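You operate a simulated robot arm through the tools that you are given. There is no shell and no other tool.

You are at the controls of a simulated two-armed robot. One attempt, no reset.

TASK
Tilt both cradle wings as the wing card says and lock them.
Fine: set each wing before its knob goes to Lock.
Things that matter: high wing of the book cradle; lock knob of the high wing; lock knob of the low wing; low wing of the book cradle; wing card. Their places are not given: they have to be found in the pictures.

It is judged by the outcome, as a careful person would: the job done as asked, and still so three seconds after it is handed in. It fails if anything else is knocked over, pushed out of place, dropped, spilled or broken.

THE ROBOT
Two 7-joint arms with fingered hands on one trunk that stands fixed in place. Base frame: the origin is at the foot of the trunk, x ahead of it, y to its left, z up; the work surface is at about z = 800. Lengths are in mm, angles in degrees, forces in N, time in s.
The left shoulder is at [30, 136, 1205], the right one opposite. Payload 5 kg a hand.
Tool frame (each hand has its own): the origin (TCP) lies between the finger pads and is the grasp point; the fingertips stand 42 mm ahead of it; z points along the fingers, y is the line along which they close. The gripper opens to 208 mm. The gripper's body begins 119 mm behind the TCP. The gripper is a hand of 4 fingers: y runs from the thumb to the fingers, the wrist lies at [0, 0, -332] in the tool frame, and closing takes about 1.5 s.
Orientation is that of the tool frame in the base frame, as a unit quaternion [w, x, y, z]. With the fingers straight down and closing along the base's y, the tool's x points along the base's -x, its y along +y and its z along -z.

THE INTERFACE
- The arms move only by the tool apply_moves. It takes "left_moves", "right_moves" or both (then of equal length, played together; a hand with none holds still); each is a list of rows, each an object of numbers (a shift or turn left out is 0, a gripper value left out holds the last): "ax", "ay", "az": the turn, a rotation vector about the tool's x, y, z in degrees; "x", "y", "z": the shift along the tool's x, y, z in mm. In form: [{"ax": .., "ay": .., "az": .., "x": .., "y": .., "z": ..}, ...]. A call has 1 to 20 rows; each row is the pose to reach, as a shift and turn from the pose commanded when the call began, along the tool's axes at that moment. "left_grip" and "right_grip" are, for a hand that has rows, the closure in counts, from 0 (fully open) to 255 (shut), set as the call begins (left out, the last holds). Each row takes 0.2 s and may step no farther than 50 mm and 8.6 degrees from the row before; otherwise, or with a gripper value out of range, the whole call is refused. A pose out of reach is approached as far as the arm can. The call stops where the force on the tool passes 40 N (or 10 N more than at its start, if that is more) or the arm is blocked; 0.2 s more then pass. Each finger travels about 72 mm/s and halts on what it meets, pressing with about 26 N; the grip force reading is that of the motor and also rises with nothing between the fingers. The clock runs only during rows and for 0.2 s after the last one: add rows that repeat a pose to give the fingers time. It gives the time, the measured TCP pose, the force on the tool (base axes), the opening and the grip force at its end, in the units of the frame above (readings bear some noise), with the torque about the TCP (base axes, N m) and any sound that the robot's microphone picked up.
- Cameras (640 x 400 px; columns grow to the right, rows downward): "scene" is now at [32.9, -37.6, 1925.4]; the picture's right is [-0.50, -0.86, 0.00], its down [-0.69, 0.40, -0.61] and it looks along [0.53, -0.30, -0.79] (base axes); focal length 319 px, centre (320, 200). "left" rides on the left gripper at [-101, 0, -145] in its tool frame; the picture's right is [0.00, -1.00, 0.00], its down [0.82, 0.00, -0.57] and it looks along [0.57, 0.00, 0.82] (tool axes); focal length 261 px, centre (320, 200). "right" rides on the right gripper at [101, 0, -145] in its tool frame; the picture's right is [0.00, 1.00, 0.00], its down [-0.82, 0.00, -0.57] and it looks along [-0.57, 0.00, 0.82] (tool axes); focal length 261 px, centre (320, 200).
- capture(camera): a new picture of that camera. The clock stands still meanwhile.
- lift_body(by): slides the trunk up (or, below 0, down) by that many mm; the arms and the scene camera ride with it, the base frame stays. It gives what a move gives, with no picture.
- curl_fingers(finger1, finger2, finger3, thumb_bend, hand): sets how far each is bent, from 0 (flat) to 1 (curled in); at 0.3 the hand is open as for a grip, at 0.7 the pads meet at the TCP. One left out holds its place. A second passes; each finger stops where it meets its share of the squeeze, and holds until it gets a number again. A gripper value or a shape takes the hand back. It gives what a move gives, with no picture; readings hold the bend of each and the force on the fingers (four entries, about 0 where the hand has none), thumb and palm.
- hand_shape(shape, hand): the hand has 4 fingers and takes this shape, open, in about a second: jaw (thumb against the fingers, like two jaws); tri (thumb and two fingers); tip (a fingertip pinch); poke (one finger out to press); point (the index stretched); flat (the hand flat); cup (the hand cupped); fist (a fist). The gripper value then closes the fingers along that shape, each until it touches; the sizes above hold for jaw. It gives what a move gives, with no picture.
- pan_tilt(pan, tilt): turns the head with the scene camera to pan (to the left, within 143 degrees either way) and tilt (down, from -29 to 69), counted from straight ahead of the robot. It gives what a move gives.
- measure_at(camera, pixels): for up to 12 pixels [column, row] of the newest picture of that camera ("zoom" is the newest enlarged one), the place [x, y, z] in the base frame of the surface seen there, good to about 3 mm. The clock stands still meanwhile.
- enlarge(camera, box): a new picture of the part [left, top, right, bottom] of that camera's present view, enlarged. The clock stands still meanwhile.
- hand_in(): hands the job in; it is judged then, once.

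Open the grippers and draw the arms clear of the work before you hand the job in, unless the task says otherwise.

The tools are called after "Call:" by a JSON object that holds its "name" and its "arguments". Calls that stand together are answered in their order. apply_moves: Moves the arms, as the interface text tells. Its arguments: {"type":"object","properties":{"left_moves":{"type":"array"},"left_grip":{"type":"number"},"right_moves":{"type":"array"},"right_grip":{"type":"number"}},"required":[]} The other tools are called the same way: lift_body (by) slides the trunk up or down; hand_shape (shape, hand) gives the hand a shape; curl_fingers (finger1, finger2, finger3, thumb_bend, hand) moves the fingers one by one; pan_tilt (pan, tilt) turns the head that bears the scene camera; capture (camera) takes a picture; measure_at (camera, pixels) gives the place of the surface under pixels of a picture; enlarge (camera, box) takes an enlarged picture of a part of a camera's view; hand_in () hands the job in.

At the start:

```text
clock: 0.0
left_position: [699.3, -30.3, 1227.5]
left_tool_rot: [0.0, 0.0, 1.0, 0.0]
left_wrist_force: [0.3, 0.4, 0.8]
left_moment: [0.0, -0.02, 0.01]
left_finger_gap: 207.8
left_grasp_force: 0.0
left_shape: jaw
left_bend: [0.3, 0.3, 0.3, 0.3]
left_finger forces: [0.0, 0.0, 0.0, 0.0, 0.0, 0.0]
right_position: [501.9, -523.5, 1284.0]
right_tool_rot: [0.0, -0.001, 1.0, 0.001]
right_wrist_force: [0.1, -0.9, -0.1]
right_moment: [0.02, 0.01, 0.01]
right_finger_gap: 207.9
right_grasp_force: 0.0
right_shape: jaw
right_bend: [0.3, 0.3, 0.3, 0.3]
right_finger forces: [0.1, 0.0, 0.0, 0.0, 0.0, 0.0]
trunk travel left (down, up): [-225.0, 265.0]
head pan, tilt: [-30.1, 52.6]
```

scene: 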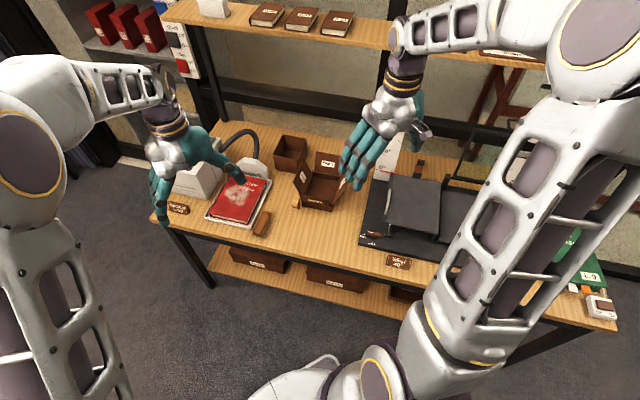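
right: 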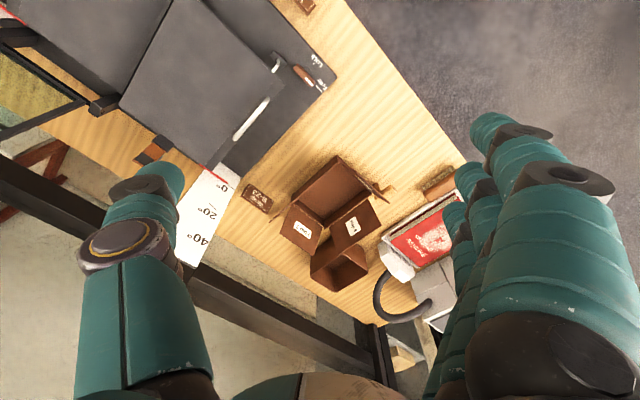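
left: 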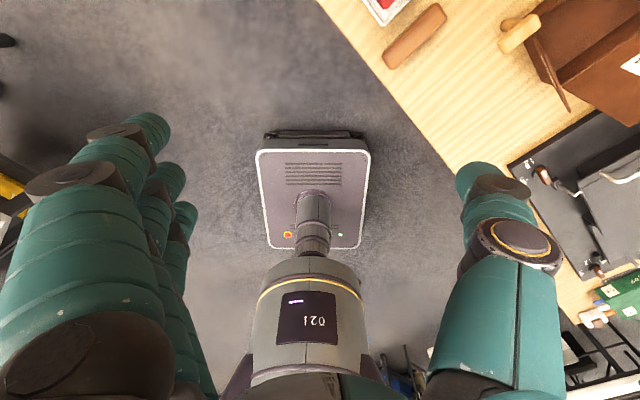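

The scene picture shows the cradle around (420,215), partly hidden by the right arm; I enlarge parts of the views to find the cradle, knobs and card.

Call:
{"name": "enlarge", "arguments": {"camera": "scene", "box": [340, 120, 500, 280]}}

Call:
{"name": "enlarge", "arguments": {"camera": "right", "box": [0, 0, 360, 280]}}

Call:
{"name": "enlarge", "arguments": {"camera": "left", "box": [440, 100, 640, 400]}}

```text
2.50 times, centred on (420, 200) of scene
```

zoom: 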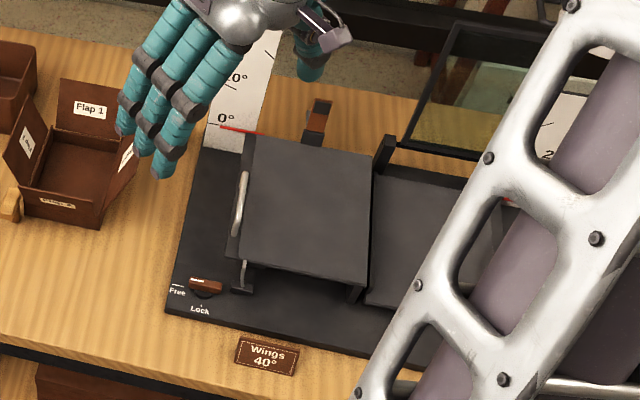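

```text
1.43 times, centred on (180, 140) of right
```

zoom: 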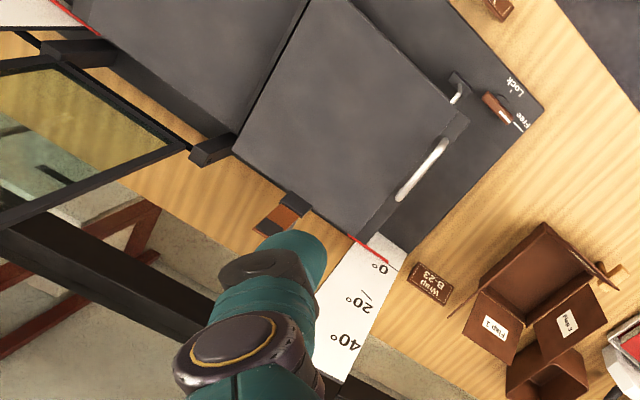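

```text
1.33 times, centred on (540, 250) of left
```

zoom: 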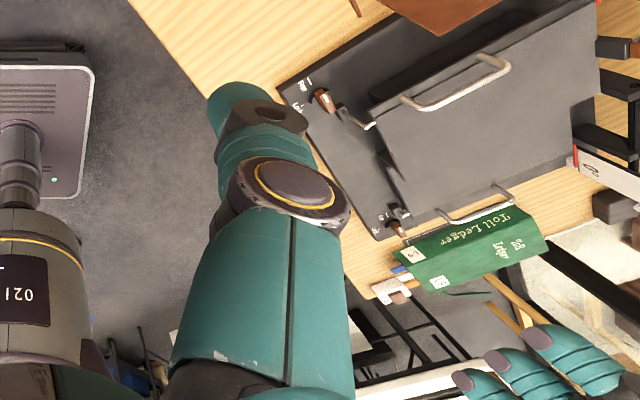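

The card at (400,262) reads "Wings 40°"; a lever-like knob sits at about (391,228) with Free/Lock marks. I'll measure the points seen in the scene picture and left picture.

Call:
{"name": "enlarge", "arguments": {"camera": "scene", "box": [355, 120, 455, 280]}}

Call:
{"name": "measure_at", "arguments": {"camera": "scene", "pixels": [[383, 245], [389, 231], [394, 231], [399, 262], [391, 178], [397, 230], [400, 205], [401, 190], [435, 235], [441, 183], [404, 170], [450, 240]]}}

Call:
{"name": "measure_at", "arguments": {"camera": "left", "pixels": [[541, 175], [555, 193], [597, 270], [600, 178], [580, 160], [620, 260], [635, 260], [633, 150], [563, 195], [600, 250]]}}

Call:
{"name": "measure_at", "arguments": {"camera": "right", "pixels": [[277, 58], [300, 74], [200, 100], [255, 120], [120, 100], [180, 20], [240, 130], [275, 65], [50, 50], [100, 30], [215, 185], [310, 60]]}}

```text
2.50 times, centred on (405, 200) of scene
```

zoom: 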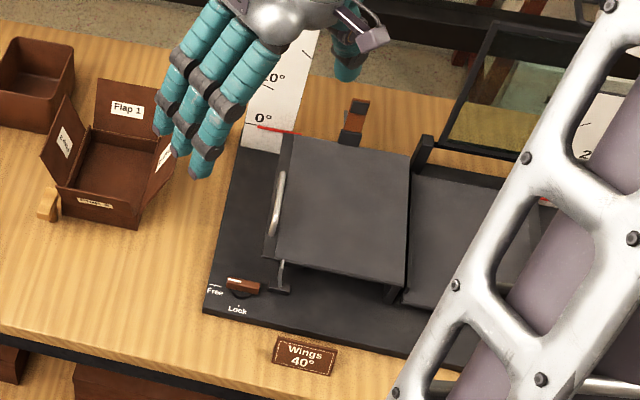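

```text
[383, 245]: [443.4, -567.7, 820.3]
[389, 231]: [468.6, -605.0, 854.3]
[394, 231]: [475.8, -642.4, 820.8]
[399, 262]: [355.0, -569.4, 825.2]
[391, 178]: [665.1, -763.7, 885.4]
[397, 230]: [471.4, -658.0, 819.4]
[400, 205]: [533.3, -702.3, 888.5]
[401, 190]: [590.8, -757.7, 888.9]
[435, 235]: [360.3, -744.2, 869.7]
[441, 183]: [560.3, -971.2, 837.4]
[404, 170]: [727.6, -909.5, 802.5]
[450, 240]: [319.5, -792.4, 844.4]
```

```text
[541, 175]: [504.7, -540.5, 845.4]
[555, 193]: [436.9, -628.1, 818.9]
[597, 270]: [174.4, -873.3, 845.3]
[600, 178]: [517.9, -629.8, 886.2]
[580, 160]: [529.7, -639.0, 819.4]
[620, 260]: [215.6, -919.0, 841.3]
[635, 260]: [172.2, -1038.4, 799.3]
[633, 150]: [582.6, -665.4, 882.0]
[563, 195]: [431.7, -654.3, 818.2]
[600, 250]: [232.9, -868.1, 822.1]
```

```text
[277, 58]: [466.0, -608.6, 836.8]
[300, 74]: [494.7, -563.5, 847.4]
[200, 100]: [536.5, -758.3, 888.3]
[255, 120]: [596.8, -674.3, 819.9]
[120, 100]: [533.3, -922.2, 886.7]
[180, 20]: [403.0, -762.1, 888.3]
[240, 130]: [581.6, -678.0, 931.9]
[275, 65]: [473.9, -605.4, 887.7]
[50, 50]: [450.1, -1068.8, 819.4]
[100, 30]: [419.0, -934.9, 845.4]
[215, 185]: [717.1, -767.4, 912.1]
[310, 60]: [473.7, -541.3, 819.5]
```

The wings lie flat (high wing z≈888, low wing z≈843), the knobs are near (500,-545,845) and (174,-873,845), and the table is turned 45° to the base. I swing the right hand round by 45° and back towards the robot to get an unobstructed look at the cradle.

Call:
{"name": "apply_moves", "arguments": {"right_moves": [{"az": 7.5, "x": 43, "y": -14}, {"az": 15, "x": 87, "y": -28}, {"az": 22.5, "x": 131, "y": -42}, {"az": 30, "x": 175, "y": -57}, {"az": 37.5, "x": 218, "y": -71}, {"az": 45, "x": 262, "y": -85}, {"az": 45, "x": 262, "y": -85}]}}

Call:
{"name": "capture", "arguments": {"camera": "right"}}

Call:
{"name": "capture", "arguments": {"camera": "scene"}}

```text
clock: 1.6
left_position: [700.2, -28.5, 1225.5]
left_tool_rot: [-0.001, 0.0, 1.0, 0.001]
left_wrist_force: [1.0, -0.8, -1.0]
left_moment: [0.0, 0.1, 0.0]
left_finger_gap: 207.8
left_grasp_force: 0.0
left_shape: jaw
left_bend: [0.3, 0.3, 0.3, 0.3]
left_finger forces: [0.0, 0.0, 0.0, 0.0, 0.0, 0.0]
right_position: [240.8, -604.6, 1282.6]
right_tool_rot: [-0.001, 0.384, 0.923, 0.0]
right_wrist_force: [0.7, -0.3, -0.3]
right_moment: [0.0, 0.11, -0.01]
right_finger_gap: 207.7
right_grasp_force: 0.1
right_shape: jaw
right_bend: [0.3, 0.3, 0.3, 0.3]
right_finger forces: [0.1, 0.0, 0.0, 0.1, 0.1, 0.0]
trunk travel left (down, up): [-225.0, 265.0]
head pan, tilt: [-30.1, 52.6]
```

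```text
taken
```

right: 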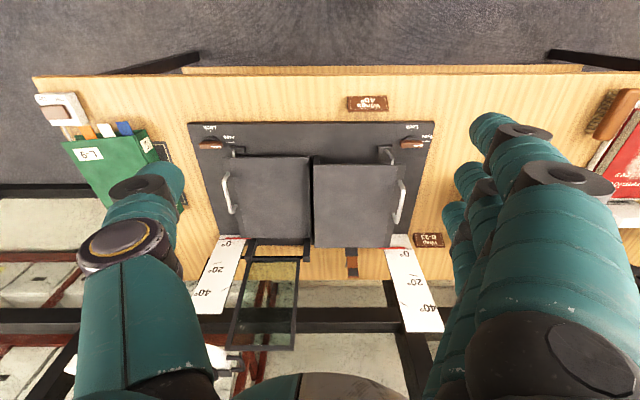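

```text
taken
```

scene: 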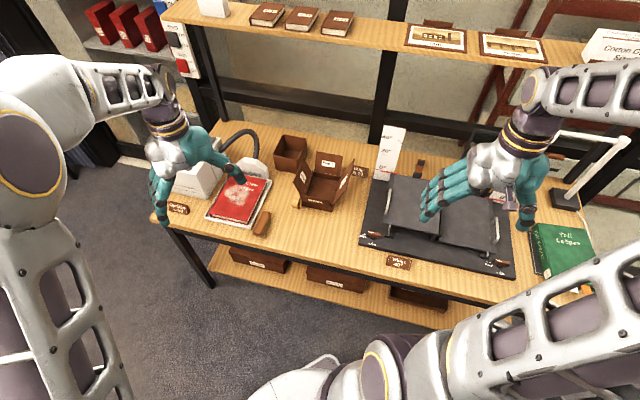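

Now the whole cradle shows in the right camera, with knobs at (210,147) and (412,143) and scales at (215,275) and (415,290). I enlarge for details.

Call:
{"name": "enlarge", "arguments": {"camera": "right", "box": [180, 110, 320, 220]}}

Call:
{"name": "enlarge", "arguments": {"camera": "right", "box": [310, 110, 450, 220]}}

Call:
{"name": "enlarge", "arguments": {"camera": "right", "box": [180, 220, 460, 350]}}

Call:
{"name": "enlarge", "arguments": {"camera": "scene", "box": [350, 120, 530, 290]}}

Call:
{"name": "measure_at", "arguments": {"camera": "right", "pixels": [[412, 143], [404, 144], [420, 143], [210, 146], [201, 145], [218, 147], [399, 205], [405, 185], [228, 190], [231, 207], [387, 152], [238, 152]]}}

```text
3.64 times, centred on (250, 165) of right
```

zoom: 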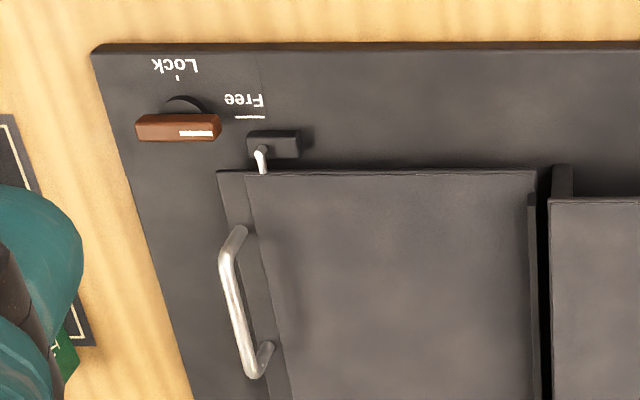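

```text
3.64 times, centred on (380, 165) of right
```

zoom: 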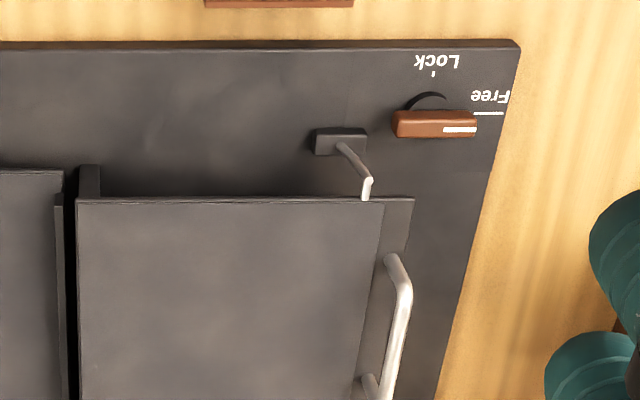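

```text
2.29 times, centred on (320, 285) of right
```

zoom: 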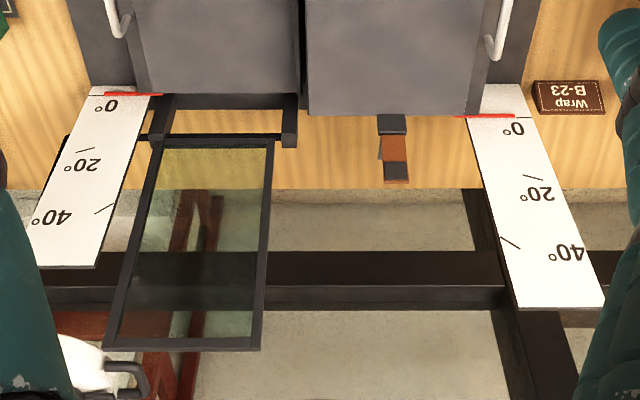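

```text
2.35 times, centred on (440, 205) of scene
```

zoom: 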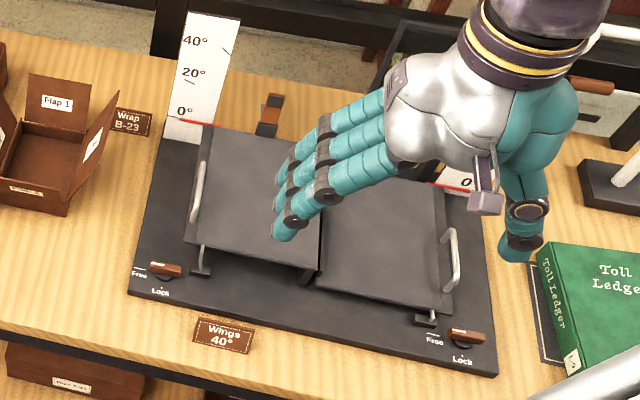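

```text
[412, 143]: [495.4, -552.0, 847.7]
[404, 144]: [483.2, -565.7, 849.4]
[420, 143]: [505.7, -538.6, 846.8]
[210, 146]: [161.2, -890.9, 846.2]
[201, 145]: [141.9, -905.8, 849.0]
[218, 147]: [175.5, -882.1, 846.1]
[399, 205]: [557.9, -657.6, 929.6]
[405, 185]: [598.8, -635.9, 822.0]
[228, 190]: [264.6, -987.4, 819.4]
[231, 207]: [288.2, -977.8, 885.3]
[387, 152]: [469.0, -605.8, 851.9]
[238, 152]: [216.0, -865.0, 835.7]
```

The right view shows each knob's pointer at Free (towards the outer left) with Lock towards the robot, a 90° turn counter-clockwise from above, and the D-handles at the outer edge of each wing. I take zoomed looks at the handles to measure their geometry.

Call:
{"name": "enlarge", "arguments": {"camera": "right", "box": [360, 120, 450, 260]}}

Call:
{"name": "measure_at", "arguments": {"camera": "zoom", "pixels": [[304, 200], [311, 220], [303, 250], [291, 275], [298, 185], [283, 293], [250, 200], [316, 130], [120, 100], [245, 358], [290, 150], [100, 340]]}}

```text
2.86 times, centred on (405, 190) of right
```

zoom: 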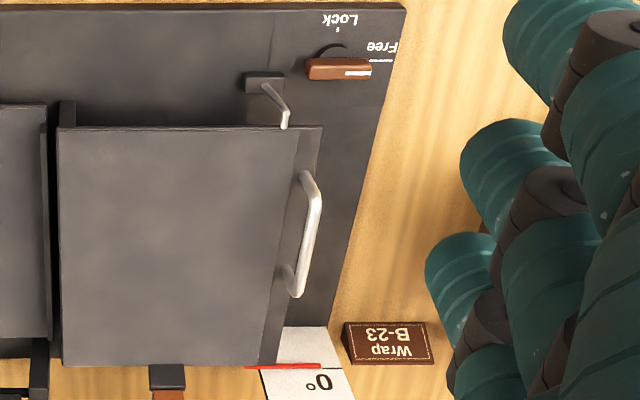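

```text
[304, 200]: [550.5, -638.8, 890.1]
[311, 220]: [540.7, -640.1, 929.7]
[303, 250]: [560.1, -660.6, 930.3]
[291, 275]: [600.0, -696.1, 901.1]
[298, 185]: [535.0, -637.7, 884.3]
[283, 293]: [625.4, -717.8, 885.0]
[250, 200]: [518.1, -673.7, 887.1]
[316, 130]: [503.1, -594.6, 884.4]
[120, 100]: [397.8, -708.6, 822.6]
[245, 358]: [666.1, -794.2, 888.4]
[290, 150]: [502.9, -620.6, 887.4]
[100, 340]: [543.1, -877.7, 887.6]
```

High-wing handle bar runs along the cradle's depth at about u=71, v=801–913 (centre ≈(556,-656)), top z≈930. I move the right hand above it with the fingers half closed, and pan the head to the cradle.

Call:
{"name": "apply_moves", "arguments": {"right_moves": [{"x": -37, "y": 26.5}, {"x": -74, "y": 53}, {"x": -111, "y": 80}, {"x": -148, "y": 106}, {"x": -185, "y": 133}, {"x": -222, "y": 160}, {"x": -259, "y": 186}, {"x": -259, "y": 186, "z": 50}, {"x": -259, "y": 186, "z": 100}, {"x": -259, "y": 186, "z": 150}, {"x": -259, "y": 186, "z": 200}, {"x": -259, "y": 186, "z": 200}], "right_grip": 110}}

Call:
{"name": "pan_tilt", "arguments": {"pan": -42, "tilt": 52}}

Call:
{"name": "capture", "arguments": {"camera": "scene"}}

Call:
{"name": "capture", "arguments": {"camera": "right"}}

```text
clock: 4.2
left_position: [696.1, -28.2, 1228.3]
left_tool_rot: [0.0, 0.0, 1.0, 0.0]
left_wrist_force: [-0.5, 0.2, -0.1]
left_moment: [-0.13, -0.04, 0.01]
left_finger_gap: 208.1
left_grasp_force: 0.0
left_shape: jaw
left_bend: [0.3, 0.3, 0.3, 0.3]
left_finger forces: [0.0, 0.0, 0.1, 0.0, 0.0, 0.0]
right_position: [554.4, -659.0, 1084.1]
right_tool_rot: [0.001, 0.383, 0.924, 0.0]
right_wrist_force: [-0.5, 0.6, 0.6]
right_moment: [-0.09, -0.06, -0.02]
right_finger_gap: 119.1
right_grasp_force: 0.0
right_shape: jaw
right_bend: [0.72, 0.72, 0.72, 0.7]
right_finger forces: [0.0, 0.0, 0.0, 0.0, 0.1, 0.0]
trunk travel left (down, up): [-225.0, 265.0]
head pan, tilt: [-30.1, 52.6]
```

```text
clock: 4.9
left_position: [697.8, -30.3, 1226.9]
left_tool_rot: [0.0, -0.001, 1.0, 0.0]
left_wrist_force: [-0.7, -0.2, 0.1]
left_moment: [0.0, 0.02, 0.01]
left_finger_gap: 207.8
left_grasp_force: 0.1
left_shape: jaw
left_bend: [0.3, 0.3, 0.3, 0.3]
left_finger forces: [0.1, 0.0, 0.1, 0.1, 0.0, 0.0]
right_position: [554.4, -657.7, 1082.6]
right_tool_rot: [0.0, 0.382, 0.924, 0.0]
right_wrist_force: [0.6, 0.0, -0.4]
right_moment: [0.0, -0.01, -0.01]
right_finger_gap: 119.1
right_grasp_force: 0.1
right_shape: jaw
right_bend: [0.72, 0.72, 0.72, 0.7]
right_finger forces: [0.0, 0.0, 0.0, 0.0, 0.0, 0.0]
trunk travel left (down, up): [-225.0, 265.0]
head pan, tilt: [-42.0, 52.0]
```

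```text
taken
```

scene: 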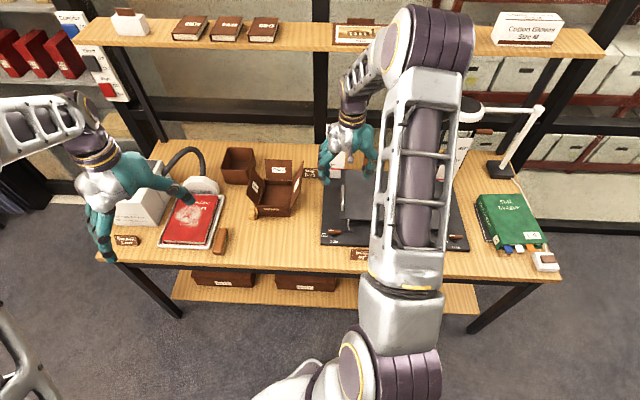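

```text
taken
```

right: 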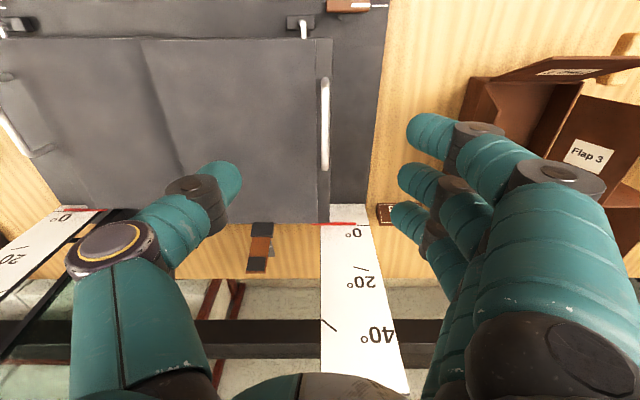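

The hand is above the bar (bar at (325,80–175) in the right picture, just between thumb and fingers). I check the fingertip heights before descending.

Call:
{"name": "measure_at", "arguments": {"camera": "right", "pixels": [[230, 175], [222, 172], [415, 125], [410, 180], [400, 215], [325, 100], [325, 160], [321, 70], [300, 120], [325, 215], [205, 215], [322, 190]]}}

Call:
{"name": "enlarge", "arguments": {"camera": "scene", "box": [290, 120, 400, 260]}}

```text
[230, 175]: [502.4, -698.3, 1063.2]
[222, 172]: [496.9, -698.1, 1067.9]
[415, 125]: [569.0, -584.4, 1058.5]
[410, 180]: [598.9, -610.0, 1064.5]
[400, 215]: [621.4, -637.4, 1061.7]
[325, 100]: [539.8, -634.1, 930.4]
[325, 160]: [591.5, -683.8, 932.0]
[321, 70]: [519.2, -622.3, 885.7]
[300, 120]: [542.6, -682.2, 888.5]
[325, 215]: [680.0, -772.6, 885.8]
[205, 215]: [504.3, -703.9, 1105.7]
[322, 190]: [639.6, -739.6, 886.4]
```

```text
2.86 times, centred on (345, 190) of scene
```

zoom: 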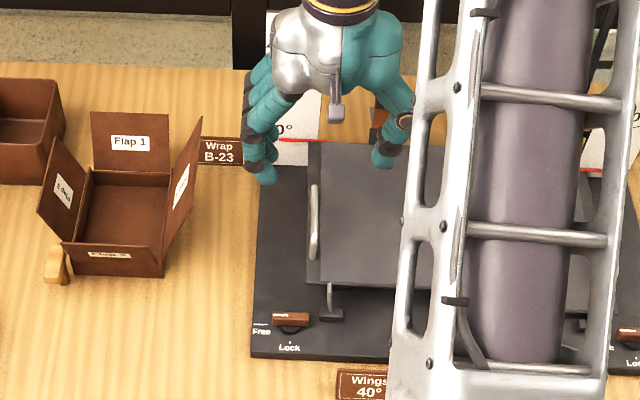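

Bar confirmed at u≈66, z≈931; the fingertips are ~40 mm below the TCP. I shift 7 mm outward and descend 130 mm with a stop to look.

Call:
{"name": "apply_moves", "arguments": {"right_moves": [{"y": 7, "z": 40}, {"y": 7, "z": 80}, {"y": 7, "z": 110}, {"y": 7, "z": 130}, {"y": 7, "z": 130}]}}

Call:
{"name": "capture", "arguments": {"camera": "right"}}

Call:
{"name": "enlarge", "arguments": {"camera": "scene", "box": [290, 120, 400, 260]}}

```text
clock: 6.1
left_position: [699.1, -30.7, 1228.2]
left_tool_rot: [0.0, -0.001, 1.0, 0.0]
left_wrist_force: [-0.7, 0.1, 0.3]
left_moment: [-0.01, -0.05, 0.01]
left_finger_gap: 207.7
left_grasp_force: 0.2
left_shape: jaw
left_bend: [0.3, 0.3, 0.3, 0.3]
left_finger forces: [0.1, 0.0, 0.0, 0.0, 0.0, 0.1]
right_position: [560.6, -652.7, 955.6]
right_tool_rot: [0.001, 0.383, 0.924, 0.0]
right_wrist_force: [-0.3, -0.1, 0.3]
right_moment: [0.0, -0.04, -0.04]
right_finger_gap: 119.2
right_grasp_force: 0.1
right_shape: jaw
right_bend: [0.72, 0.72, 0.72, 0.7]
right_finger forces: [0.0, 0.0, 0.0, 0.0, 0.0, 0.0]
trunk travel left (down, up): [-225.0, 265.0]
head pan, tilt: [-42.0, 52.0]
```

```text
taken
```

right: 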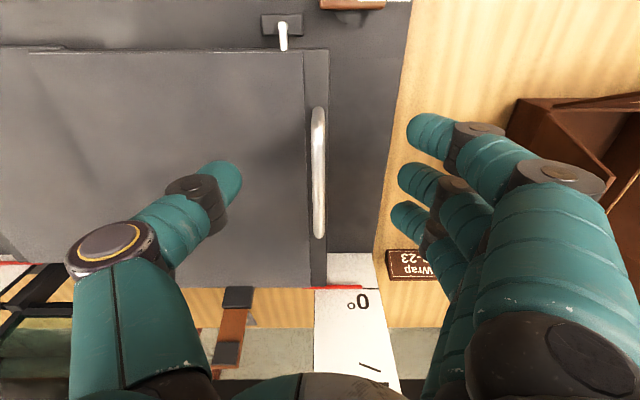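

```text
2.86 times, centred on (345, 190) of scene
```

zoom: 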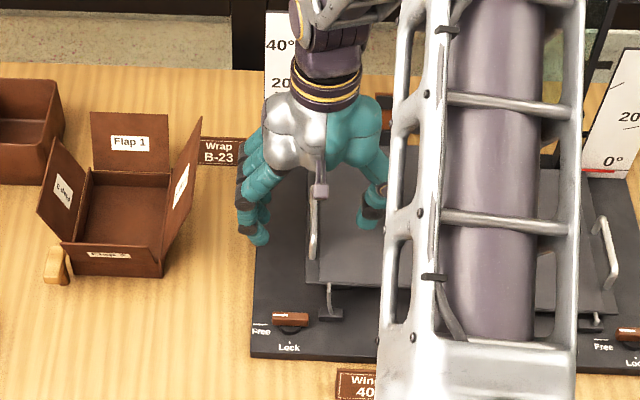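

Thumb and fingers straddle the bar and nothing is near the Flap box. I lower 11 mm more and close on the bar.

Call:
{"name": "apply_moves", "arguments": {"right_moves": [{"z": 6}, {"z": 11}, {"z": 11}]}}

Call:
{"name": "apply_moves", "arguments": {"right_moves": [{}, {}, {}, {}, {}, {}, {}, {}], "right_grip": 255}}

Call:
{"name": "capture", "arguments": {"camera": "right"}}

Call:
{"name": "enlarge", "arguments": {"camera": "scene", "box": [290, 120, 400, 260]}}

```text
clock: 6.9
left_position: [697.8, -28.5, 1227.5]
left_tool_rot: [-0.001, 0.0, 1.0, 0.0]
left_wrist_force: [0.4, -0.4, -0.5]
left_moment: [0.0, 0.0, -0.01]
left_finger_gap: 207.7
left_grasp_force: 0.1
left_shape: jaw
left_bend: [0.3, 0.3, 0.3, 0.3]
left_finger forces: [0.0, 0.0, 0.1, 0.0, 0.0, 0.0]
right_position: [559.7, -653.8, 942.2]
right_tool_rot: [0.0, 0.383, 0.924, 0.0]
right_wrist_force: [0.7, 0.2, -0.2]
right_moment: [-0.02, 0.01, -0.02]
right_finger_gap: 119.1
right_grasp_force: 0.1
right_shape: jaw
right_bend: [0.72, 0.72, 0.72, 0.7]
right_finger forces: [0.0, 0.0, 0.0, 0.0, 0.0, 0.0]
trunk travel left (down, up): [-225.0, 265.0]
head pan, tilt: [-42.0, 52.0]
```

```text
clock: 8.7
left_position: [698.1, -29.1, 1227.1]
left_tool_rot: [0.0, 0.0, 1.0, -0.001]
left_wrist_force: [-0.9, 0.2, -0.6]
left_moment: [-0.03, 0.01, 0.01]
left_finger_gap: 207.6
left_grasp_force: 0.1
left_shape: jaw
left_bend: [0.3, 0.3, 0.3, 0.3]
left_finger forces: [0.0, 0.0, 0.0, 0.0, 0.0, 0.0]
right_position: [559.2, -654.0, 943.8]
right_tool_rot: [0.0, 0.383, 0.924, 0.001]
right_wrist_force: [0.5, -0.2, -3.0]
right_moment: [0.2, -0.01, -0.06]
right_finger_gap: 0.3
right_grasp_force: 26.3
right_shape: jaw
right_bend: [0.69, 0.7, 0.7, 0.7]
right_finger forces: [8.8, 6.1, 5.9, 0.0, 21.0, 0.1]
trunk travel left (down, up): [-225.0, 265.0]
head pan, tilt: [-42.0, 52.0]
```

```text
taken
```

right: 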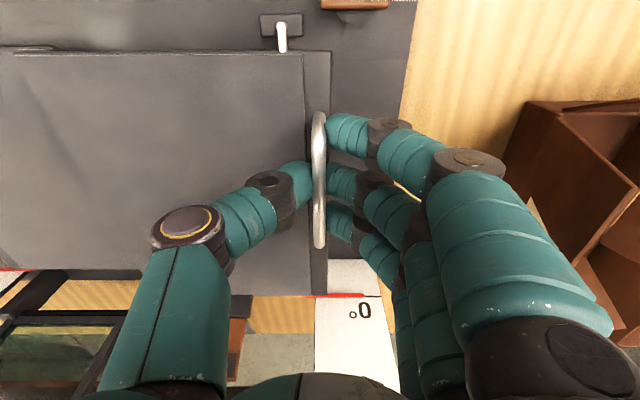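

```text
2.86 times, centred on (345, 190) of scene
```

zoom: 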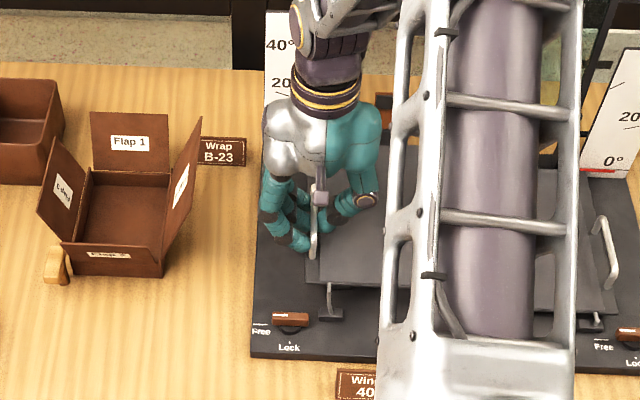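

The fingers have closed around and under the bar (finger and thumb forces ≈21 N, bar visible over the fingertips at (320,180)), hooking it. I lift along an arc about the inner hinge to about 10° first and check.

Call:
{"name": "apply_moves", "arguments": {"right_moves": [{"ax": -2.5, "y": -2.75, "z": -9.15}, {"ax": -5, "y": -5.9, "z": -18.2}, {"ax": -7.5, "y": -9.45, "z": -27}, {"ax": -10, "y": -13.4, "z": -35.7}, {"ax": -10, "y": -13.4, "z": -35.7}]}}

Call:
{"name": "capture", "arguments": {"camera": "right"}}

Call:
{"name": "enlarge", "arguments": {"camera": "scene", "box": [290, 120, 400, 260]}}

```text
clock: 9.9
left_position: [698.4, -30.2, 1225.7]
left_tool_rot: [0.0, 0.0, 1.0, -0.001]
left_wrist_force: [0.2, -0.1, 0.2]
left_moment: [0.0, 0.02, -0.01]
left_finger_gap: 208.0
left_grasp_force: 0.0
left_shape: jaw
left_bend: [0.3, 0.3, 0.3, 0.3]
left_finger forces: [0.1, 0.0, 0.2, 0.0, 0.0, 0.1]
right_position: [549.1, -662.9, 978.6]
right_tool_rot: [0.034, 0.381, 0.921, 0.081]
right_wrist_force: [2.5, 1.2, -0.4]
right_moment: [0.26, 0.05, -0.1]
right_finger_gap: 0.2
right_grasp_force: 26.1
right_shape: jaw
right_bend: [0.69, 0.7, 0.7, 0.7]
right_finger forces: [11.1, 5.9, 6.0, 0.1, 20.6, 0.0]
trunk travel left (down, up): [-225.0, 265.0]
head pan, tilt: [-42.0, 52.0]
```

```text
taken
```

right: 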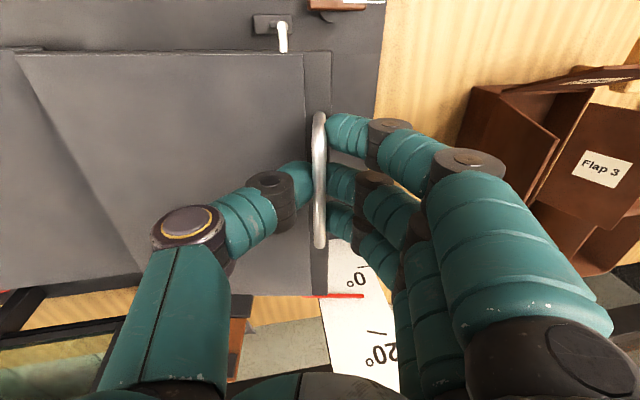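

```text
2.86 times, centred on (345, 190) of scene
```

zoom: 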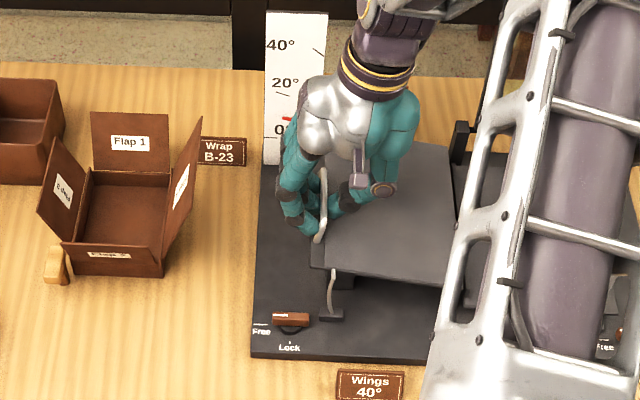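

The wing is up about 10° with only ~3 N on the wrist. I continue along the same arc by another 25° to about 35°.

Call:
{"name": "apply_moves", "arguments": {"right_moves": [{"ax": -2.5, "y": -2.75, "z": -9.15}, {"ax": -5, "y": -5.9, "z": -18.2}, {"ax": -7.5, "y": -9.45, "z": -27}, {"ax": -10, "y": -13.4, "z": -35.7}, {"ax": -12.5, "y": -17.7, "z": -44.3}, {"ax": -15, "y": -22.3, "z": -52.6}, {"ax": -17.5, "y": -27.4, "z": -60.7}, {"ax": -20, "y": -32.7, "z": -68.6}, {"ax": -22.5, "y": -38.5, "z": -76.3}, {"ax": -25, "y": -44.5, "z": -83.7}, {"ax": -25, "y": -44.5, "z": -83.7}]}}

Call:
{"name": "capture", "arguments": {"camera": "right"}}

Call:
{"name": "capture", "arguments": {"camera": "scene"}}

Call:
{"name": "enlarge", "arguments": {"camera": "scene", "box": [320, 120, 430, 260]}}

```text
clock: 12.3
left_position: [698.8, -29.2, 1226.9]
left_tool_rot: [0.0, -0.001, 1.0, 0.0]
left_wrist_force: [0.7, -0.7, 0.4]
left_moment: [-0.01, 0.02, 0.04]
left_finger_gap: 207.9
left_grasp_force: 0.1
left_shape: jaw
left_bend: [0.3, 0.3, 0.3, 0.3]
left_finger forces: [0.0, 0.0, 0.0, 0.0, 0.1, 0.0]
right_position: [508.7, -706.4, 1053.4]
right_tool_rot: [0.115, 0.365, 0.881, 0.278]
right_wrist_force: [-4.0, 1.3, -4.3]
right_moment: [0.25, 0.16, -0.01]
right_finger_gap: 0.1
right_grasp_force: 26.5
right_shape: jaw
right_bend: [0.71, 0.7, 0.7, 0.7]
right_finger forces: [9.5, 5.5, 5.5, 0.1, 23.4, 0.0]
trunk travel left (down, up): [-225.0, 265.0]
head pan, tilt: [-42.0, 52.0]
```

```text
taken
```

right: 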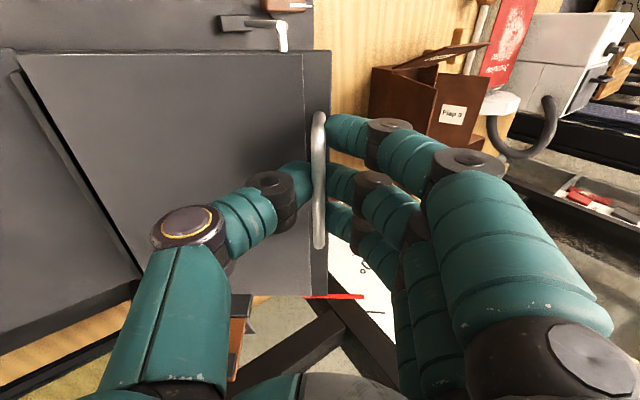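

```text
taken
```

scene: 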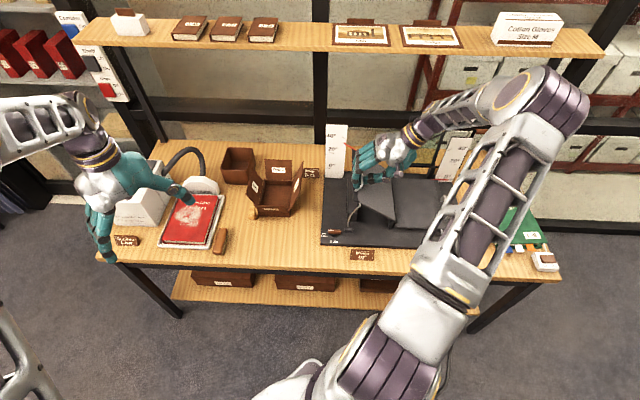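

```text
2.86 times, centred on (375, 190) of scene
```

zoom: 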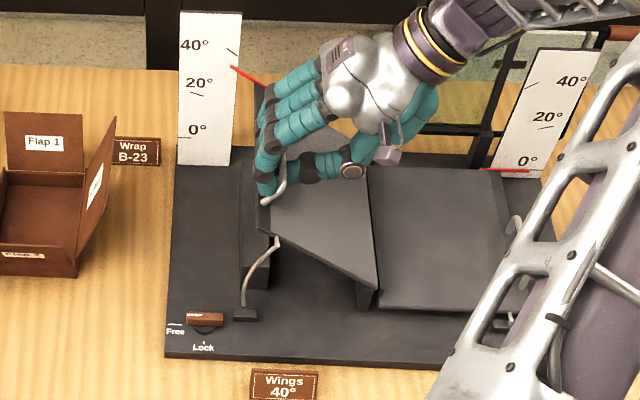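

The wing is near 35° (red pointer at zoom (248,77), just below the 40° tick). I measure the wing surface to get the actual angle and hinge.

Call:
{"name": "measure_at", "arguments": {"camera": "zoom", "pixels": [[285, 225], [310, 225], [335, 235], [360, 265], [340, 190], [360, 200], [350, 215], [320, 200], [368, 280], [275, 232], [235, 69], [262, 86]]}}

Call:
{"name": "measure_at", "arguments": {"camera": "right", "pixels": [[100, 120], [200, 80], [280, 80], [300, 70], [150, 200], [60, 70], [250, 150], [120, 180], [290, 110], [322, 100], [310, 296], [355, 297]]}}

```text
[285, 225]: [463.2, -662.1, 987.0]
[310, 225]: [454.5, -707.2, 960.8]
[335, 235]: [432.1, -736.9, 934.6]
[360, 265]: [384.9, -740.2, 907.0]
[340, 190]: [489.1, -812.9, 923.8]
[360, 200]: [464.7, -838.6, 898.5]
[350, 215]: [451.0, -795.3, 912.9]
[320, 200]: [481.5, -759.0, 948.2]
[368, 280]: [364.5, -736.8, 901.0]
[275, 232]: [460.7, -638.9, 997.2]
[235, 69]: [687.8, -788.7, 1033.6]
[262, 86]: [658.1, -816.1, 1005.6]
```

```text
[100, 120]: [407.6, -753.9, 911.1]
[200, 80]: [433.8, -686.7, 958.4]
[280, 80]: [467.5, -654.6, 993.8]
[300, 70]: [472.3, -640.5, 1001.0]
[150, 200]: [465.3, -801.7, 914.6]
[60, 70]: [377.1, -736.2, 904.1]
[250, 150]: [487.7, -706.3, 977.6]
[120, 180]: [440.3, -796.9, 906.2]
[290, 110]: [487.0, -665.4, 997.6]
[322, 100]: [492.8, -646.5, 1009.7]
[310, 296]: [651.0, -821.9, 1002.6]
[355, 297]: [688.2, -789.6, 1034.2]
```

Surface fit gives ≈35.5° and a hinge at u≈276, as assumed. I raise another 4.5° and check again.

Call:
{"name": "apply_moves", "arguments": {"right_moves": [{"ax": -2.25, "y": -2.5, "z": -8.2}, {"ax": -4.5, "y": -5.24, "z": -16.4}, {"ax": -4.5, "y": -5.24, "z": -16.4}, {"ax": -4.5, "y": -5.24, "z": -16.4}]}}

Call:
{"name": "capture", "arguments": {"camera": "right"}}

Call:
{"name": "enlarge", "arguments": {"camera": "scene", "box": [330, 120, 410, 170]}}

Call:
{"name": "measure_at", "arguments": {"camera": "right", "pixels": [[100, 120], [200, 80], [280, 80], [270, 70], [150, 200], [60, 70], [250, 150], [120, 180], [290, 110], [240, 100], [80, 90], [130, 150]]}}

```text
clock: 13.3
left_position: [698.5, -30.2, 1227.1]
left_tool_rot: [0.0, 0.0, 1.0, 0.0]
left_wrist_force: [-0.3, -0.2, 1.0]
left_moment: [0.03, 0.01, 0.01]
left_finger_gap: 208.1
left_grasp_force: 0.1
left_shape: jaw
left_bend: [0.3, 0.3, 0.3, 0.3]
left_finger forces: [0.0, 0.2, 0.0, 0.1, 0.0, 0.0]
right_position: [498.1, -715.6, 1065.1]
right_tool_rot: [0.129, 0.36, 0.87, 0.312]
right_wrist_force: [-1.7, -1.0, -5.3]
right_moment: [0.17, 0.11, 0.05]
right_finger_gap: 0.1
right_grasp_force: 26.1
right_shape: jaw
right_bend: [0.71, 0.7, 0.7, 0.7]
right_finger forces: [9.6, 5.2, 5.4, 0.0, 23.7, 0.1]
trunk travel left (down, up): [-225.0, 265.0]
head pan, tilt: [-42.0, 52.0]
```

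```text
taken
```

right: 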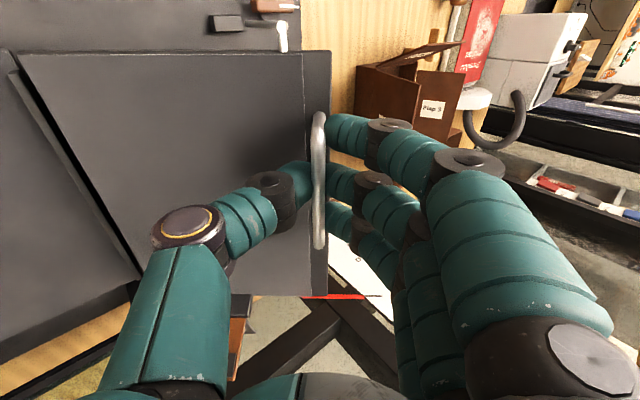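

```text
8.00 times, centred on (370, 145) of scene
```

zoom: 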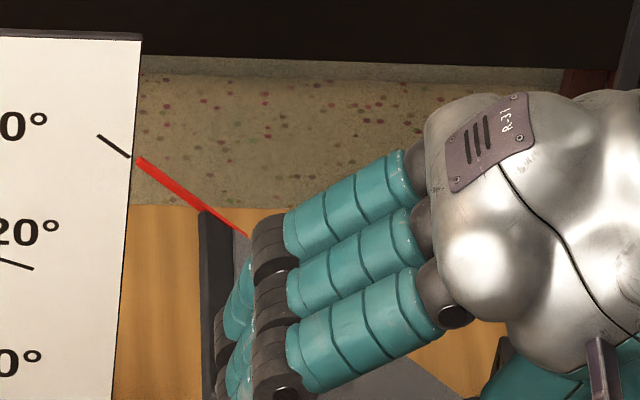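

```text
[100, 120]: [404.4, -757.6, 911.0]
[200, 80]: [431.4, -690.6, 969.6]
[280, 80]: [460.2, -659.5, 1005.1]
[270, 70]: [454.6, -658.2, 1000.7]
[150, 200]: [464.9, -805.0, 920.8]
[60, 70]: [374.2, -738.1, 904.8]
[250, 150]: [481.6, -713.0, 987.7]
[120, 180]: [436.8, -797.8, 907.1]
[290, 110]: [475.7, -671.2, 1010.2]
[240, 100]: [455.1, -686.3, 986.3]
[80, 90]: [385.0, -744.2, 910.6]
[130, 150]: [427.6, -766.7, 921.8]
```

Plane fit gives ≈40.6°, and in the zoomed scene the red pointer at (138,158) is almost in line with the 40° tick at (98,135)–(130,157). I zoom in tightly on the pointer and the scale to check parallax.

Call:
{"name": "enlarge", "arguments": {"camera": "scene", "box": [330, 125, 370, 150]}}

Call:
{"name": "measure_at", "arguments": {"camera": "zoom", "pixels": [[140, 160], [195, 190], [240, 230], [100, 60], [150, 120], [150, 250], [60, 200], [330, 280], [430, 340]]}}

Call:
{"name": "enlarge", "arguments": {"camera": "scene", "box": [480, 130, 530, 180]}}

Call:
{"name": "capture", "arguments": {"camera": "scene"}}

```text
16.00 times, centred on (350, 138) of scene
```

zoom: 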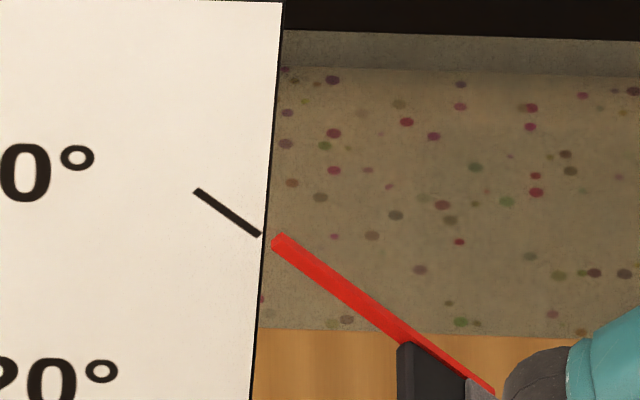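

```text
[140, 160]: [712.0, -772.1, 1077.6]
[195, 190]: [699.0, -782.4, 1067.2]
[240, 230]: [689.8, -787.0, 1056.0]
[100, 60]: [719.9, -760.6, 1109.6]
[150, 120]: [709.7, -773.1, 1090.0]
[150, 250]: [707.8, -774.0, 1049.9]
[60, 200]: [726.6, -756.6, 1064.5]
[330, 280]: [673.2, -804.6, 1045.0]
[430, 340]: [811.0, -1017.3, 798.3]
```

```text
8.00 times, centred on (505, 155) of scene
```

zoom: 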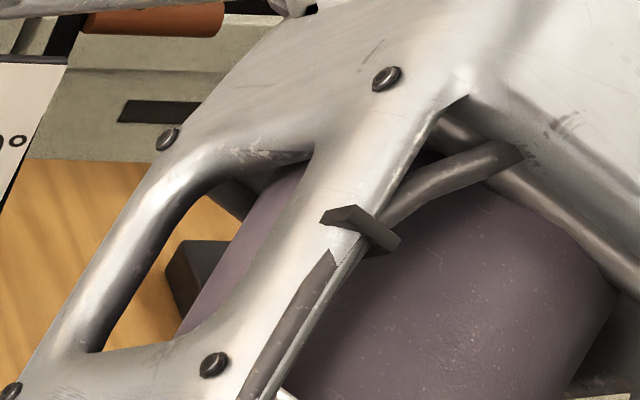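

```text
taken
```

scene: 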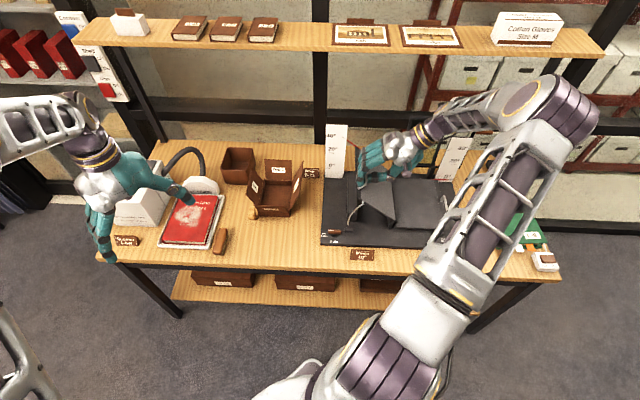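

Pointer sits ~3 mm above the tick line, i.e. the wing is about 40.6°. I ease it down by about 0.6° and recheck.

Call:
{"name": "apply_moves", "arguments": {"right_moves": [{"ax": 0.3, "y": 0.3, "z": 1.1}, {"ax": 0.6, "y": 0.6, "z": 2.2}, {"ax": 0.6, "y": 0.6, "z": 2.2}, {"ax": 0.6, "y": 0.6, "z": 2.2}]}}

Call:
{"name": "capture", "arguments": {"camera": "right"}}

Call:
{"name": "measure_at", "arguments": {"camera": "right", "pixels": [[100, 120], [200, 80], [280, 80], [270, 70], [150, 200], [60, 70], [250, 150], [120, 180], [290, 110], [240, 100], [80, 90], [130, 150]]}}

Call:
{"name": "enlarge", "arguments": {"camera": "scene", "box": [330, 125, 370, 150]}}

```text
clock: 14.3
left_position: [698.3, -29.3, 1227.8]
left_tool_rot: [0.001, 0.0, 1.0, 0.001]
left_wrist_force: [0.2, 0.1, -0.7]
left_moment: [-0.02, 0.0, 0.01]
left_finger_gap: 207.7
left_grasp_force: 0.0
left_shape: jaw
left_bend: [0.3, 0.3, 0.3, 0.3]
left_finger forces: [0.0, 0.0, 0.1, 0.0, 0.0, 0.0]
right_position: [499.2, -713.4, 1063.1]
right_tool_rot: [0.127, 0.361, 0.871, 0.308]
right_wrist_force: [-3.1, -2.0, -4.4]
right_moment: [0.25, 0.16, 0.05]
right_finger_gap: 0.0
right_grasp_force: 25.7
right_shape: jaw
right_bend: [0.71, 0.7, 0.7, 0.7]
right_finger forces: [9.5, 5.2, 5.2, 0.0, 23.5, 0.0]
trunk travel left (down, up): [-225.0, 265.0]
head pan, tilt: [-42.0, 52.0]
```

```text
taken
```

right: 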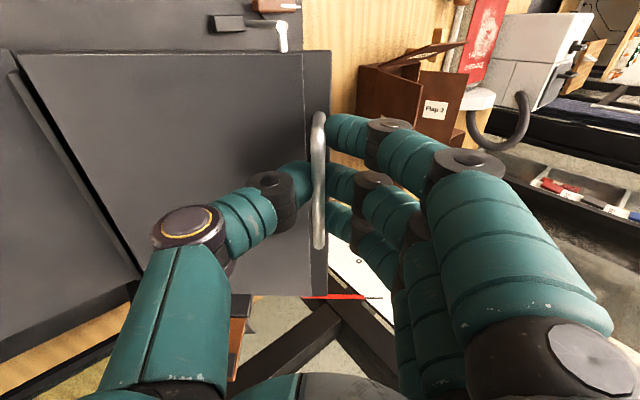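

```text
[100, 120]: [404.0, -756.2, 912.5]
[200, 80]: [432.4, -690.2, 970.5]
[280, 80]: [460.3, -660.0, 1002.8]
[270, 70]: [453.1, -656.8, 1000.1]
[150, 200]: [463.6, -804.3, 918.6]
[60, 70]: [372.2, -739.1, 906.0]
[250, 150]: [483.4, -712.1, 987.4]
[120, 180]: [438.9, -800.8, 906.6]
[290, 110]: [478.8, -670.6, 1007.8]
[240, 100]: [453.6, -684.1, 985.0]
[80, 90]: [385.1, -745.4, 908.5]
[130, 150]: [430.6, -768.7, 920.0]
```

```text
16.00 times, centred on (350, 138) of scene
```

zoom: 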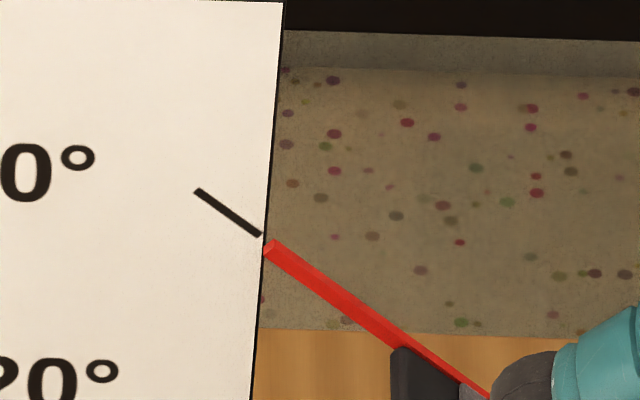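

Now the fit gives 40.0° and the pointer lines up with the tick. I keep the right hand holding and give the left hand the poke shape to turn the knob.

Call:
{"name": "hand_shape", "arguments": {"shape": "poke", "hand": "left"}}

Call:
{"name": "capture", "arguments": {"camera": "left"}}

Call:
{"name": "capture", "arguments": {"camera": "scene"}}

Call:
{"name": "enlarge", "arguments": {"camera": "scene", "box": [30, 80, 200, 280]}}

```text
clock: 15.2
left_position: [698.4, -28.9, 1227.6]
left_tool_rot: [0.0, 0.0, 1.0, 0.001]
left_wrist_force: [0.7, -0.2, 0.2]
left_moment: [0.01, -0.02, -0.01]
left_finger_gap: 0.1
left_grasp_force: 0.0
left_shape: poke
left_bend: [1.0, 1.0, 1.0, 0.45]
left_finger forces: [0.1, 0.1, 0.1, 0.0, 0.0, 0.1]
right_position: [500.6, -714.2, 1064.3]
right_tool_rot: [0.128, 0.361, 0.871, 0.307]
right_wrist_force: [-3.3, -0.6, -4.7]
right_moment: [0.25, 0.16, 0.02]
right_finger_gap: 0.0
right_grasp_force: 26.5
right_shape: jaw
right_bend: [0.71, 0.7, 0.7, 0.7]
right_finger forces: [9.3, 5.2, 5.3, 0.1, 23.5, 0.0]
trunk travel left (down, up): [-225.0, 265.0]
head pan, tilt: [-42.0, 52.0]
```

```text
taken
```

left: 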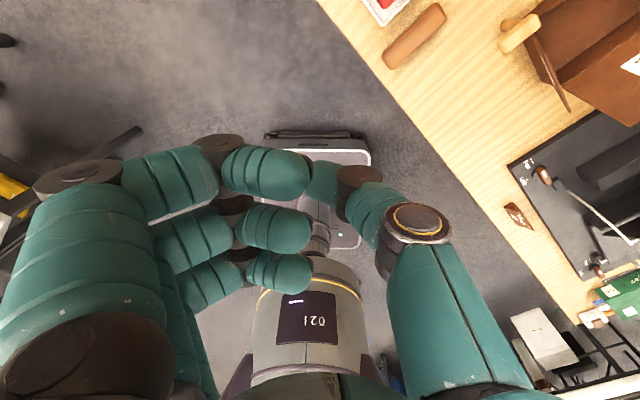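

```text
taken
```

scene: 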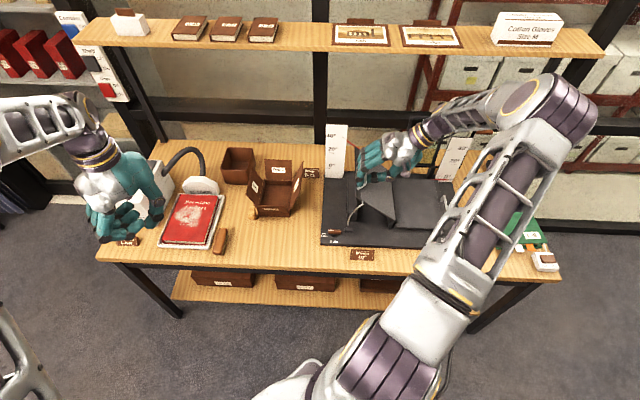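

```text
2.00 times, centred on (115, 180) of scene
```

zoom: 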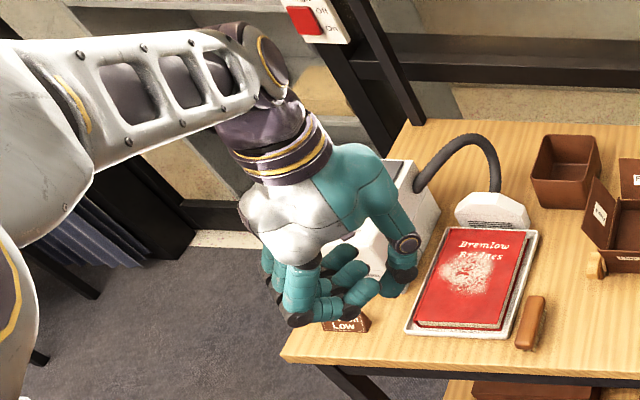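

The poke shape curled all fingers with the thumb across, leaving no clear single finger out. I try the point shape and look.

Call:
{"name": "hand_shape", "arguments": {"shape": "point", "hand": "left"}}

Call:
{"name": "capture", "arguments": {"camera": "left"}}

Call:
{"name": "enlarge", "arguments": {"camera": "scene", "box": [30, 80, 200, 280]}}

```text
clock: 16.1
left_position: [698.2, -30.1, 1226.1]
left_tool_rot: [0.001, 0.0, 1.0, 0.001]
left_wrist_force: [-0.6, 1.0, -0.4]
left_moment: [-0.07, 0.02, 0.04]
left_finger_gap: 201.9
left_grasp_force: 0.1
left_shape: point
left_bend: [0.7, 1.0, 1.0, 0.93]
left_finger forces: [0.0, 0.0, 0.1, 0.0, 0.0, 0.0]
right_position: [499.6, -714.0, 1063.7]
right_tool_rot: [0.128, 0.361, 0.871, 0.307]
right_wrist_force: [-3.0, -0.4, -5.9]
right_moment: [0.24, 0.15, 0.04]
right_finger_gap: 0.0
right_grasp_force: 26.0
right_shape: jaw
right_bend: [0.71, 0.7, 0.7, 0.7]
right_finger forces: [9.4, 5.2, 5.2, 0.1, 23.6, 0.0]
trunk travel left (down, up): [-225.0, 265.0]
head pan, tilt: [-42.0, 52.0]
```

```text
taken
```

left: 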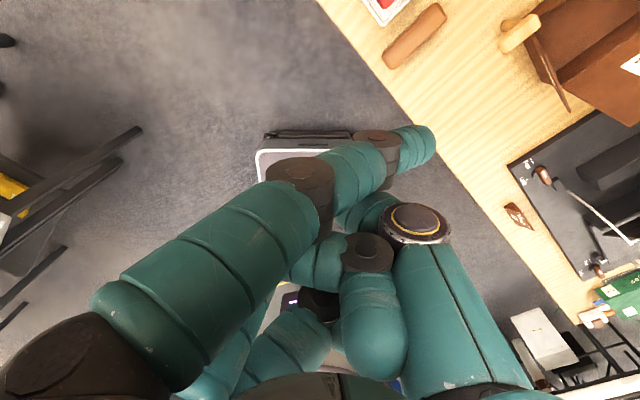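

```text
2.00 times, centred on (115, 180) of scene
```

zoom: 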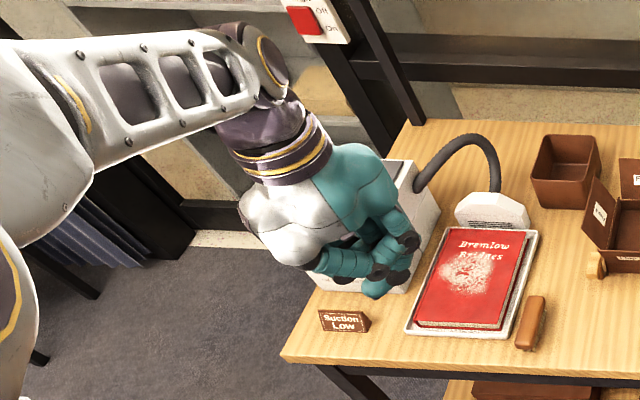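

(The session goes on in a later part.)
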